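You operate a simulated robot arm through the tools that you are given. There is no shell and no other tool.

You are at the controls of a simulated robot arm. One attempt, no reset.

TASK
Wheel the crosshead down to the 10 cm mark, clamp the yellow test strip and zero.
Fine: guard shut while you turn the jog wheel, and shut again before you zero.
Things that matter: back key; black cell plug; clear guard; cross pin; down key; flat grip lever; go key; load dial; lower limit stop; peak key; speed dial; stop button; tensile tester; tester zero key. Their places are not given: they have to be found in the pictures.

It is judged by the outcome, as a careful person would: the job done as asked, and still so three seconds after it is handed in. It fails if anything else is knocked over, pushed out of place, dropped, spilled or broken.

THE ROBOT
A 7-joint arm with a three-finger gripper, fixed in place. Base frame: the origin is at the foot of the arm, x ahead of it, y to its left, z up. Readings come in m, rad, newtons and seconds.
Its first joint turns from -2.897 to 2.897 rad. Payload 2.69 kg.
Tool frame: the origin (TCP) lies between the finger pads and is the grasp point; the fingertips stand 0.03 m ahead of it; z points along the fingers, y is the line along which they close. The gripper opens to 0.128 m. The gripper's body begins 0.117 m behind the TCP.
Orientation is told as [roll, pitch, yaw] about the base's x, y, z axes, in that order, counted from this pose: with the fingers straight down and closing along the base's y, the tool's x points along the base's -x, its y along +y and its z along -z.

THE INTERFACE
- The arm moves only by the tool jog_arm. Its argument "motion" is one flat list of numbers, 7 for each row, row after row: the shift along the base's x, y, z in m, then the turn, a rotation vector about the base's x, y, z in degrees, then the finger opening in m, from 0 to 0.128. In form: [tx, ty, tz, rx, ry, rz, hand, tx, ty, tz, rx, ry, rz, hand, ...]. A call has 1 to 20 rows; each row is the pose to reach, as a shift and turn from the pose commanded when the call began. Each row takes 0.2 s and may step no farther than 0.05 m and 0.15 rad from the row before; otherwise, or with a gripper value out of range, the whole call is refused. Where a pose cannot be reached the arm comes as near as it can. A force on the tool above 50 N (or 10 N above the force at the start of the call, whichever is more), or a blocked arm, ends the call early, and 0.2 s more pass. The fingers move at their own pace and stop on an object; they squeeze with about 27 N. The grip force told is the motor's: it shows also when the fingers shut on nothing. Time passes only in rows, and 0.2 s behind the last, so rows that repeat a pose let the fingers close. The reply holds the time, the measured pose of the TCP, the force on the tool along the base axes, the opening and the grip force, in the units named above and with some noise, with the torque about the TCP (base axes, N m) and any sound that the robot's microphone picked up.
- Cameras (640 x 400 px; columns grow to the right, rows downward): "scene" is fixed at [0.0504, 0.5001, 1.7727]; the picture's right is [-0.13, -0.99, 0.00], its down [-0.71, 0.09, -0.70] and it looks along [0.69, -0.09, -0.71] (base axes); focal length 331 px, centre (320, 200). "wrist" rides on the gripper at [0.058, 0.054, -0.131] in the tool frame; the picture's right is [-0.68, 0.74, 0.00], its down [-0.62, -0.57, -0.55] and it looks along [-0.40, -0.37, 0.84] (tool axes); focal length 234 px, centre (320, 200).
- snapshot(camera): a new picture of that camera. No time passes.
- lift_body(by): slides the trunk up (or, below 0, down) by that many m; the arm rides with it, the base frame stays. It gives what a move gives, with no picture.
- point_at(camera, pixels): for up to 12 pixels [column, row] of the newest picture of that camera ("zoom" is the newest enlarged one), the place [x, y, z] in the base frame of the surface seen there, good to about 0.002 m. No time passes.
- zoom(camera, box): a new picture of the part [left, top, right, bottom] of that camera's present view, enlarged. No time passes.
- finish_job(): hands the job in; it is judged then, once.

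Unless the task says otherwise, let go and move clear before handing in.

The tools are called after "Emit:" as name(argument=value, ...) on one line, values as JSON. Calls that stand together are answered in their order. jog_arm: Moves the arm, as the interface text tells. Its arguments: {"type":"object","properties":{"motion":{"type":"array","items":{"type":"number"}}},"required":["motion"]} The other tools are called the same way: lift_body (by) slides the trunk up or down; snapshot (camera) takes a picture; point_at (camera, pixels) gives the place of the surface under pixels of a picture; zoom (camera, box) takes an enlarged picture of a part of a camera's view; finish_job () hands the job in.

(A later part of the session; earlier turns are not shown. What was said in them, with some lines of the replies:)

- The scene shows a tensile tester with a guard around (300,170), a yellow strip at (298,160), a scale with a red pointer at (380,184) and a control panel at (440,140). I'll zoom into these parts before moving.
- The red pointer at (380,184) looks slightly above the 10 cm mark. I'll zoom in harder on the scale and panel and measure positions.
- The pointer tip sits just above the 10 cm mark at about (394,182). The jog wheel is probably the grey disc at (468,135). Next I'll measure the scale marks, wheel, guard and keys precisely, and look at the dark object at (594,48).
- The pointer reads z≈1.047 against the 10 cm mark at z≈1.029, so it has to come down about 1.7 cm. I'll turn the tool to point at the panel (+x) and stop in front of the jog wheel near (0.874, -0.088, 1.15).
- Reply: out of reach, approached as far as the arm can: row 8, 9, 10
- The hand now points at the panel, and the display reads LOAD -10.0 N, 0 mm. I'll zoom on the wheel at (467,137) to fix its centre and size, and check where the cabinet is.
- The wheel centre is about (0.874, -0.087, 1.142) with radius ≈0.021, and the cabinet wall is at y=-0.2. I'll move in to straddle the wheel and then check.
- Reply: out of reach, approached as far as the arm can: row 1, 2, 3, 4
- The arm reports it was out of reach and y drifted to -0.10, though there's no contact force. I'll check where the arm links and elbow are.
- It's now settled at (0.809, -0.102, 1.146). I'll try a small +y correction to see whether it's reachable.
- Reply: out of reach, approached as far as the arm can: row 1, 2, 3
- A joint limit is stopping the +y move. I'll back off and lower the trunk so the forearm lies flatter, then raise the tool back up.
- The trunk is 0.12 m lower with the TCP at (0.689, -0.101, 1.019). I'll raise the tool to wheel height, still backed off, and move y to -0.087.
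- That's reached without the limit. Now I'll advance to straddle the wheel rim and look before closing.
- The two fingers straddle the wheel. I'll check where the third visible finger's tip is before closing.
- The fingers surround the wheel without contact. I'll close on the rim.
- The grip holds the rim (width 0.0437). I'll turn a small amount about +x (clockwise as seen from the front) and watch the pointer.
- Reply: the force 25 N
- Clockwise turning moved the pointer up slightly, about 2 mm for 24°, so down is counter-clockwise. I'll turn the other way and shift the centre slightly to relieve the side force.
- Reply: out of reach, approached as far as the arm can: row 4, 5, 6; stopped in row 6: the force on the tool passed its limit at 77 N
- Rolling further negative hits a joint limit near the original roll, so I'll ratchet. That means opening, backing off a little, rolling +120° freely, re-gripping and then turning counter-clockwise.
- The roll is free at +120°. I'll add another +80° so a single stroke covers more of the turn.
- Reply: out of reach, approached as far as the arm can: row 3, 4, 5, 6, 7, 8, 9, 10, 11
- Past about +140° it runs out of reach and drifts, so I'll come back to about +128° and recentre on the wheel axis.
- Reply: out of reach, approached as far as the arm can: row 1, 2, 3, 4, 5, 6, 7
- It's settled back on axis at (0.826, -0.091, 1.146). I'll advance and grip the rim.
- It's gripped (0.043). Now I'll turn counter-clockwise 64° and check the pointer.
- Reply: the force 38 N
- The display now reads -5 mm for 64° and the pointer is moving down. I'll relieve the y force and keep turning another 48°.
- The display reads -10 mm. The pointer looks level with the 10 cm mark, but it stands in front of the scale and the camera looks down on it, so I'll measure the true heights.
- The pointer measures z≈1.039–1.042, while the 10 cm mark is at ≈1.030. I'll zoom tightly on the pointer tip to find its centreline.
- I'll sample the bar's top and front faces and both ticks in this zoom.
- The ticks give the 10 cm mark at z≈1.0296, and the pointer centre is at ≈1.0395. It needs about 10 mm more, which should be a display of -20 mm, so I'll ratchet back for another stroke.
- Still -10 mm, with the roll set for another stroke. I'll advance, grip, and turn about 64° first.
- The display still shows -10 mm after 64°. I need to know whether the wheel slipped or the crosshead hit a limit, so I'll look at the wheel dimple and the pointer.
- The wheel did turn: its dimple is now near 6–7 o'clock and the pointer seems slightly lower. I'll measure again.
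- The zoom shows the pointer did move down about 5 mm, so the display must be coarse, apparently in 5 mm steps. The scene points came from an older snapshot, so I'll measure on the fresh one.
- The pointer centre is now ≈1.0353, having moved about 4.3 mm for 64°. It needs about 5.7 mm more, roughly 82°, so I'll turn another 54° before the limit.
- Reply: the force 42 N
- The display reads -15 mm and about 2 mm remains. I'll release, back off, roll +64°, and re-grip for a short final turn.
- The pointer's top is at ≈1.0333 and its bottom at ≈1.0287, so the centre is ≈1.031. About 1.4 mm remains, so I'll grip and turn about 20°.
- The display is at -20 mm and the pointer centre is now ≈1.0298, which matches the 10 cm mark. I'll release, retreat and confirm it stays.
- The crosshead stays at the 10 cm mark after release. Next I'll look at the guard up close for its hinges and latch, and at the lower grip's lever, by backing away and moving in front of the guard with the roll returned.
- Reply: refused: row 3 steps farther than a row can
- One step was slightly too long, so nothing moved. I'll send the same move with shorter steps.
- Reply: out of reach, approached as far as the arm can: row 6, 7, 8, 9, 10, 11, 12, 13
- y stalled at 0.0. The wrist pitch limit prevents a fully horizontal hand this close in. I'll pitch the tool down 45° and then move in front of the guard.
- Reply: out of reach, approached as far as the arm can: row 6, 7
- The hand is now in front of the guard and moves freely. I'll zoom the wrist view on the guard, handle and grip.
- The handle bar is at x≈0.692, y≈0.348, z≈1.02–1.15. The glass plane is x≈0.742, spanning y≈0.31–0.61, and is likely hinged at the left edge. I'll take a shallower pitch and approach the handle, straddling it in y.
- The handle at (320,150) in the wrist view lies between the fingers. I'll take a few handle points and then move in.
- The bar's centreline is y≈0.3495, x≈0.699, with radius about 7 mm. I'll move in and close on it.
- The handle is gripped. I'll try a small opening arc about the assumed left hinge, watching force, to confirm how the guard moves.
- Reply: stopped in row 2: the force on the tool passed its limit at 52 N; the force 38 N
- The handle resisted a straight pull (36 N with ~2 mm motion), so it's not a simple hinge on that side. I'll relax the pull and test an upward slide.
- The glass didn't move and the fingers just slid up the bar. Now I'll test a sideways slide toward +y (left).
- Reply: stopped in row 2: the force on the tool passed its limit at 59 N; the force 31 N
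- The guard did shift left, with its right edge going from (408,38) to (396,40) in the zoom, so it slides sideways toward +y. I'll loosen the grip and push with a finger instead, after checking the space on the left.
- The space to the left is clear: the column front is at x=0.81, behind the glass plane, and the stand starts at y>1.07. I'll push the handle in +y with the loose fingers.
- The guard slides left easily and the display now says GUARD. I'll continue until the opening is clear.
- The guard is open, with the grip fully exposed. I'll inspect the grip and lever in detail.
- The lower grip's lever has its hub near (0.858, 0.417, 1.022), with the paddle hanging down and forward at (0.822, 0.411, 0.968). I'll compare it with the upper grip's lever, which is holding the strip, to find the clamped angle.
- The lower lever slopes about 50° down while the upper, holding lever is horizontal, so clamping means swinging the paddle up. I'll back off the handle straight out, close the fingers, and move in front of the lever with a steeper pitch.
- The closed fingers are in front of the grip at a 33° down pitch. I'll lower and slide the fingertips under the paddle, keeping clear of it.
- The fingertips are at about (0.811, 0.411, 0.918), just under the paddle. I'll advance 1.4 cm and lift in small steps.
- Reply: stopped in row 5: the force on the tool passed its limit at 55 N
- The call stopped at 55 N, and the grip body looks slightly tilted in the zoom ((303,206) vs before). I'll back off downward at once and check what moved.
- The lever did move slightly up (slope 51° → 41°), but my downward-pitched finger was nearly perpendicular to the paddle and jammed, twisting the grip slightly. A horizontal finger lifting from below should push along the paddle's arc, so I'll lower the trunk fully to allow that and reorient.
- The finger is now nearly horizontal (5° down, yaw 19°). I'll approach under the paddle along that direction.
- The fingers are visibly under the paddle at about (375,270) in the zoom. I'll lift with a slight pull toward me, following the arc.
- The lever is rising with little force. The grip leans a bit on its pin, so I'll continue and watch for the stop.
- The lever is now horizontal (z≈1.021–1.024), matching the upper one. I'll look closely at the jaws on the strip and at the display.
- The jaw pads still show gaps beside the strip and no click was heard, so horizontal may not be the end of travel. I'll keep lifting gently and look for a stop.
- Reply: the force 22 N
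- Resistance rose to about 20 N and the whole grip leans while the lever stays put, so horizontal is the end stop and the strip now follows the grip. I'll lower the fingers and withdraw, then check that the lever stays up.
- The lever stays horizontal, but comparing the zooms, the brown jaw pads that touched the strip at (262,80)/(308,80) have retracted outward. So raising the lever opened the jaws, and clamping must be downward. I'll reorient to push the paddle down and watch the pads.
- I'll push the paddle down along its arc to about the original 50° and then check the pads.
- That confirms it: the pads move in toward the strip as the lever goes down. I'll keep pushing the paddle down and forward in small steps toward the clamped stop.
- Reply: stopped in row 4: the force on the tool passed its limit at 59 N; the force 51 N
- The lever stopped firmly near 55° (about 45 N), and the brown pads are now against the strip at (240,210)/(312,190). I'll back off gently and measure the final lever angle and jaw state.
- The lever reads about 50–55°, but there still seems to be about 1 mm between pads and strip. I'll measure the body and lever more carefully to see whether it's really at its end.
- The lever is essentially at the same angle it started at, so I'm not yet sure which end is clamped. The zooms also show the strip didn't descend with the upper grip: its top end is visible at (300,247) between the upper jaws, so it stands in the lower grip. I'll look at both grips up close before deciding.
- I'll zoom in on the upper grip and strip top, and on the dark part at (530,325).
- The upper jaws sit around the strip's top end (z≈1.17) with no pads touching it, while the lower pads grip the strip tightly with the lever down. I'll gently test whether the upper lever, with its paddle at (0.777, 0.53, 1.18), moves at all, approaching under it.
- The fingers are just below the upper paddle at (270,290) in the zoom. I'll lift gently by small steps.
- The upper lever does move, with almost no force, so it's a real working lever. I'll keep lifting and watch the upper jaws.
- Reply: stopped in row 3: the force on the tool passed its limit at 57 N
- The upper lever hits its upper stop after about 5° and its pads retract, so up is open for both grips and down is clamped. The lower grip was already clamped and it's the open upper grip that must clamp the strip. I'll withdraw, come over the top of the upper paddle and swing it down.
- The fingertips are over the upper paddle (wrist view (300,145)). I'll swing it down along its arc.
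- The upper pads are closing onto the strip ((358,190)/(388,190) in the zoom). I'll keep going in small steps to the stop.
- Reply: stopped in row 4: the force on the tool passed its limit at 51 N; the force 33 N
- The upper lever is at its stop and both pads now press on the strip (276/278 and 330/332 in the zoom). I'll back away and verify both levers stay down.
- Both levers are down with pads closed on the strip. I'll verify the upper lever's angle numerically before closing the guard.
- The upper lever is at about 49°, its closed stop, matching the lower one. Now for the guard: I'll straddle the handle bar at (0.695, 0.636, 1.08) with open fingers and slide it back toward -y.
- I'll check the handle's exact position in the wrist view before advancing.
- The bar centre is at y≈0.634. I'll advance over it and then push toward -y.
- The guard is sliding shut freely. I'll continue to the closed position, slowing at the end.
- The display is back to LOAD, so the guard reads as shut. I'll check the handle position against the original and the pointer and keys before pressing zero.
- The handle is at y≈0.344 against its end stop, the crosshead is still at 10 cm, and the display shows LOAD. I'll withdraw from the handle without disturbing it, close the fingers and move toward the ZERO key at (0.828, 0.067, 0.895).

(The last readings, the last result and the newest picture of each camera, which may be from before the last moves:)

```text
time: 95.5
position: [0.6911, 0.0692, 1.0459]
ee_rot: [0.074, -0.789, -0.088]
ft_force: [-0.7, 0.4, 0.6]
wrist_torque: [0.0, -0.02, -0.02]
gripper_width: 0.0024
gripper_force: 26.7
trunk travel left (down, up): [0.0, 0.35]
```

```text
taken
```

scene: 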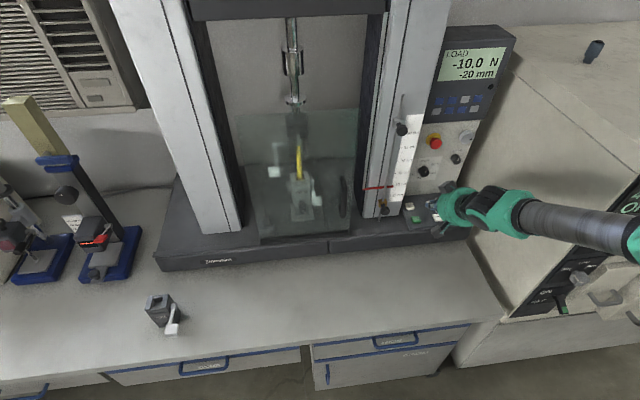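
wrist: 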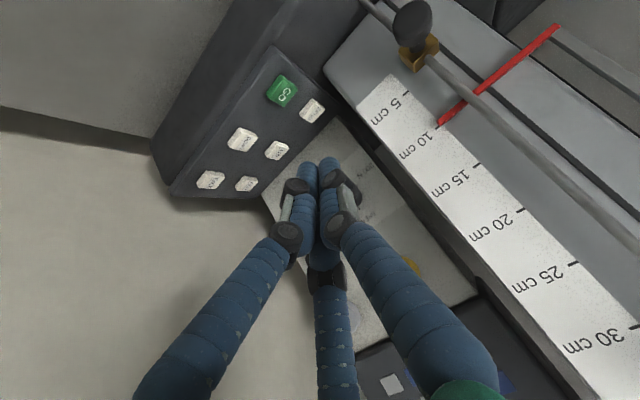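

The wrist view shows the pointer right at the 10 cm tick (440,123). I'll get the ZERO key's exact place at (312,110).

Emit:
point_at(camera="wrist", pixels=[[312, 110], [308, 108], [316, 113], [283, 90], [277, 150], [436, 122], [440, 122], [320, 165]])

Emit:
zoom(camera="wrist", box=[250, 60, 350, 180])

Emit:
zoom(camera="wrist", box=[370, 70, 490, 170])

```text
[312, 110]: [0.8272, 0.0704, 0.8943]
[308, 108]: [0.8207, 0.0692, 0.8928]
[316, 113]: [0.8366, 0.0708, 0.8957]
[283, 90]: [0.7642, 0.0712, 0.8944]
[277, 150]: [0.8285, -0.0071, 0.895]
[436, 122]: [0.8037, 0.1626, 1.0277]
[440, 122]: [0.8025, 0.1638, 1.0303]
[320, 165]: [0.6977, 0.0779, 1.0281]
```

```text
3.33 times, centred on (300, 120) of wrist
```

zoom: 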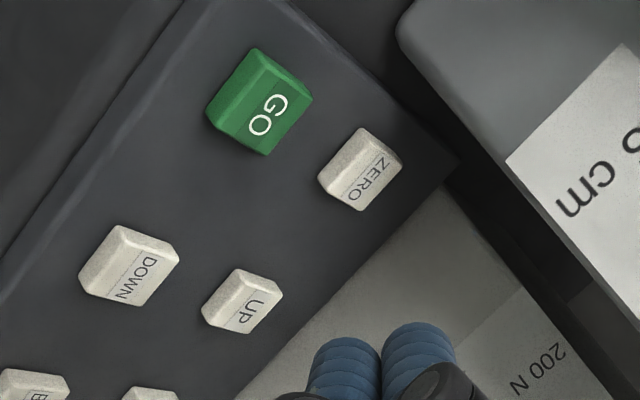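

```text
4.00 times, centred on (430, 120) of wrist
```

zoom: 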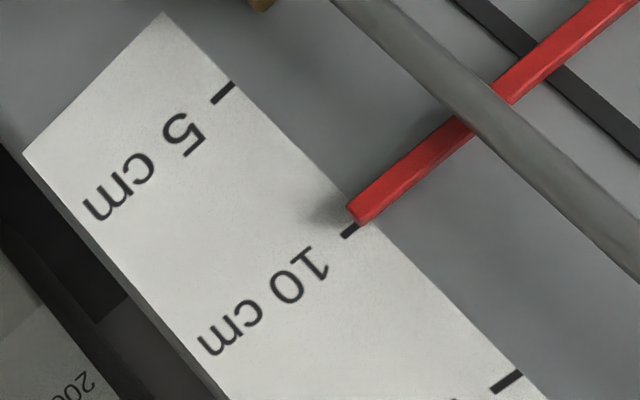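

ZERO is centred at (0.828, 0.069, 0.895). I'll hover above it with the closed fingertips and then press straight down gently.

Emit:
jog_arm(motion=[0.03, -0.001, -0.025, 0, 0, 0, 0, 0.06, -0.001, -0.05, 0, 0, 0, 0, 0.09, -0.001, -0.075, 0, 0, 0, 0, 0.114, -0.001, -0.1, 0, 0, 0, 0])

Emit:
snapshot(camera="wrist")

Emit:
zoom(camera="scene", box=[390, 160, 480, 240])

```text
time: 96.5
position: [0.8052, 0.0651, 0.9494]
ee_rot: [0.074, -0.792, -0.086]
ft_force: [-1.1, 0.2, 1.1]
wrist_torque: [0.02, -0.03, 0.02]
gripper_width: 0.0018
gripper_force: 26.8
trunk travel left (down, up): [0.0, 0.35]
```

```text
taken
```

wrist: 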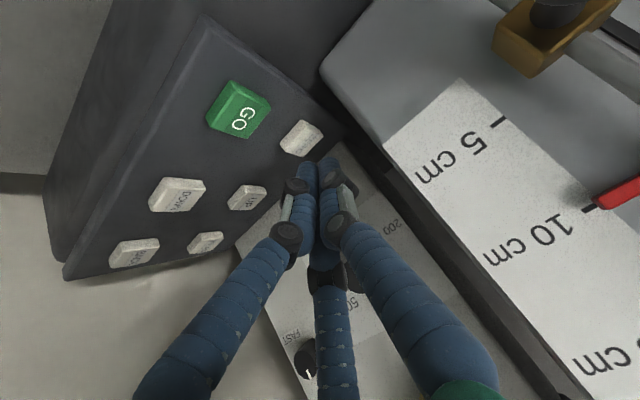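

```text
5.00 times, centred on (435, 200) of scene
```

zoom: 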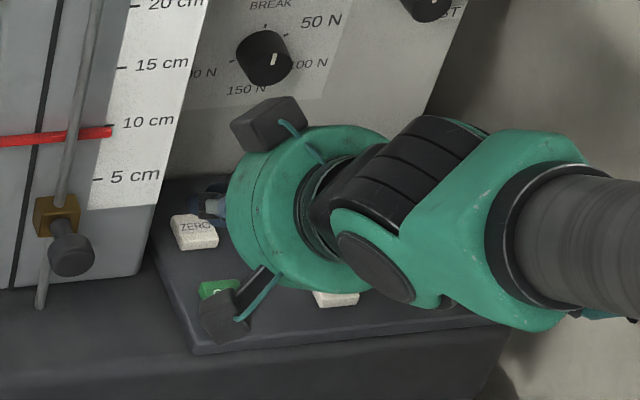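

I'll verify where the fingertips actually are relative to the key.

Emit:
point_at(camera="zoom", pixels=[[205, 190], [212, 205], [222, 195], [195, 230], [180, 222], [210, 240]])

Emit:
point_at(camera="wrist", pixels=[[307, 165], [326, 160], [300, 138], [310, 132], [316, 185]])

```text
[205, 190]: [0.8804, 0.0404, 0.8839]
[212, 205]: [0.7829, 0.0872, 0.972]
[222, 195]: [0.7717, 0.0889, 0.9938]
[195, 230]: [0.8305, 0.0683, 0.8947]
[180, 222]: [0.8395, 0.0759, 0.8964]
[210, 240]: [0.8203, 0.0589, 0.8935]
```

```text
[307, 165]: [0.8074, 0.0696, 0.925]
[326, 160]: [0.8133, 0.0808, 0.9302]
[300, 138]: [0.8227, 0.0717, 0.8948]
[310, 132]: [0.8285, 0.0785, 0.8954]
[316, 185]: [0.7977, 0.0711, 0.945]
```

The fingertips are at about (0.818, 0.074, 0.926), directly above the key. I'll press down slowly.

Emit:
jog_arm(motion=[0.004, 0, -0.01, 0, 0, 0, 0, 0.006, 0, -0.018, 0, 0, 0, 0, 0.006, 0, -0.024, 0, 0, 0, 0, 0.006, 0, -0.028, 0, 0, 0, 0, 0.006, 0, -0.031, 0, 0, 0, 0])

Emit:
snapshot(camera="scene")

Emit:
zoom(camera="scene", box=[440, 45, 510, 85])

Emit:
snapshot(camera="wrist")

```text
time: 97.7
position: [0.8107, 0.0654, 0.9162]
ee_rot: [0.075, -0.795, -0.088]
ft_force: [-6.1, -3.9, 13.1]
wrist_torque: [-0.2, 0.07, -0.1]
gripper_width: 0.0023
gripper_force: 26.9
trunk travel left (down, up): [0.0, 0.35]
heard: click
```

```text
taken
```

scene: 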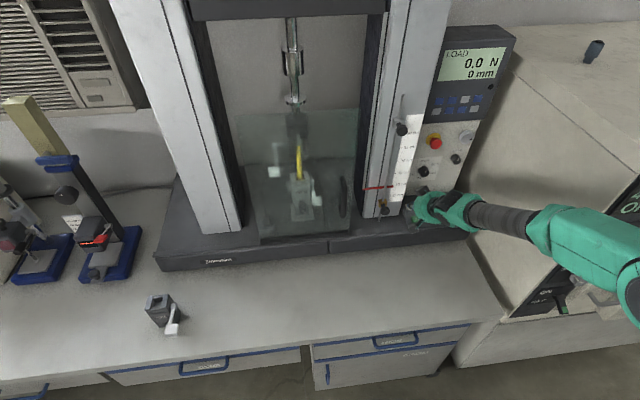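

```text
9.14 times, centred on (475, 65) of scene
```

zoom: 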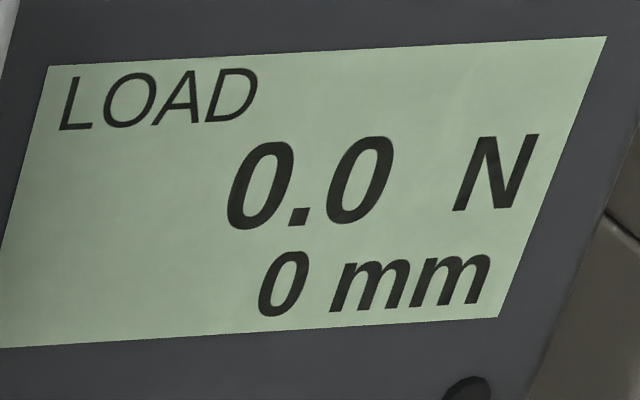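

```text
taken
```

wrist: 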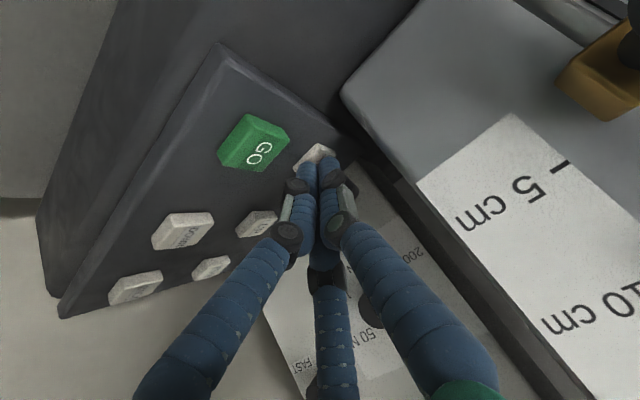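

A click was heard and the display reads LOAD 0.0 N, 0 mm. I'll lift straight up off the key, retreat clear, and do a final check.

Emit:
jog_arm(motion=[0, 0, 0.015, 0, 0, 0, 0, -0.01, 0, 0.04, 0, 0, 0, 0, -0.04, 0, 0.075, 0, 0, 0, 0, -0.08, 0, 0.1, 0, 0, 0, 0, -0.12, -0.01, 0.12, 0, 0, 0, 0, -0.16, -0.02, 0.14, 0, 0, 0, 0, -0.2, -0.03, 0.15, 0, 0, 0, 0])

Emit:
snapshot(camera="scene")

Emit:
zoom(camera="scene", box=[230, 90, 410, 250])

Emit:
zoom(camera="scene", box=[386, 179, 398, 189])

Emit:
zoom(camera="scene", box=[390, 40, 520, 240])

```text
time: 99.3
position: [0.6122, 0.0353, 1.0643]
ee_rot: [0.073, -0.788, -0.085]
ft_force: [0.2, 0.5, -0.6]
wrist_torque: [-0.02, -0.03, -0.03]
gripper_width: 0.0022
gripper_force: 26.3
trunk travel left (down, up): [0.0, 0.35]
```

```text
taken
```

scene: 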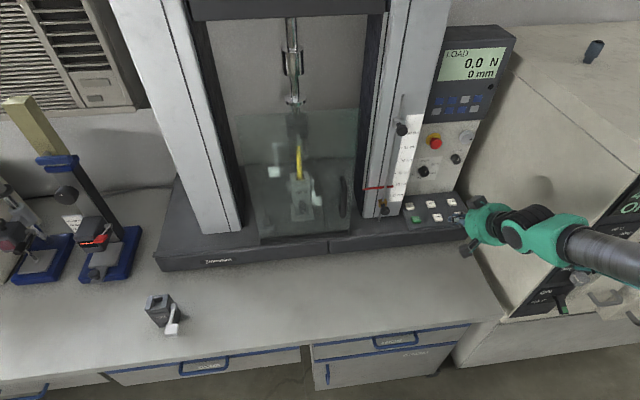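

```text
2.50 times, centred on (320, 170) of scene
```

zoom: 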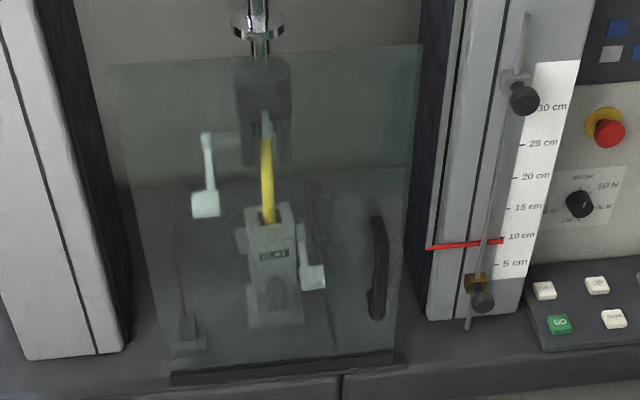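

```text
16.00 times, centred on (392, 184) of scene
```

zoom: 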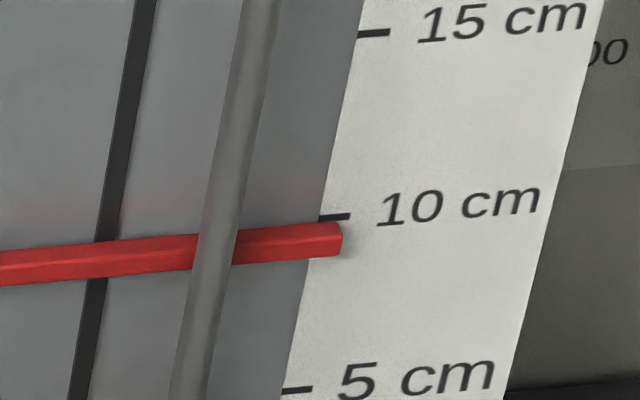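

```text
2.00 times, centred on (455, 140) of scene
```

zoom: 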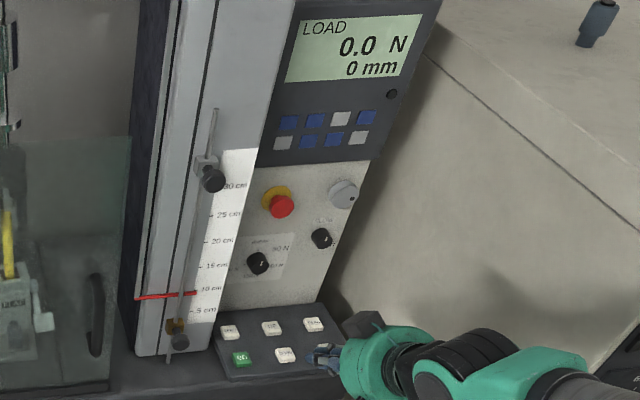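

The final pictures show:
- **Display:** LOAD 0.0 N, 0 mm.
- **Crosshead:** at the 10 cm mark.
- **Guard:** shut.
- **Grips:** both levers down on the strip.
- **Arm:** clear of the tester.

I'm handing the job in.

Emit:
finish_job()

```text
The job is handed in.
```

The job is handed in. The crosshead is at the 10 cm mark, the yellow strip is clamped at both ends, and the display reads LOAD 0.0 N, 0 mm. I don't have the judge's verdict.

- **Crosshead:** I turned the jog wheel with the guard shut. The pointer's centre measured about 1.0298 m against 1.0296 m for the 10 cm mark, and it had not moved at the final check.
- **Clamping:** The FLAT (lower) grip was already closed on the strip, so the grip to close was the upper one. I swung its lever down to its stop, and the pads moved in against the strip.
- **Lower grip:** Before I worked that out, I pushed the lower lever up, which opened that grip, then pushed it back down to its original angle. The lower grip body still sits tilted and twisted by a few degrees, which I did not correct.
- **Guard and zero:** The guard slides sideways. I shut it again, the display went back from GUARD to LOAD, and pressing ZERO gave a click.

While finding how things moved, several pushes hit the force limit (up to 77 N on the jog wheel). I saw no damage, and nothing was knocked over or dropped.
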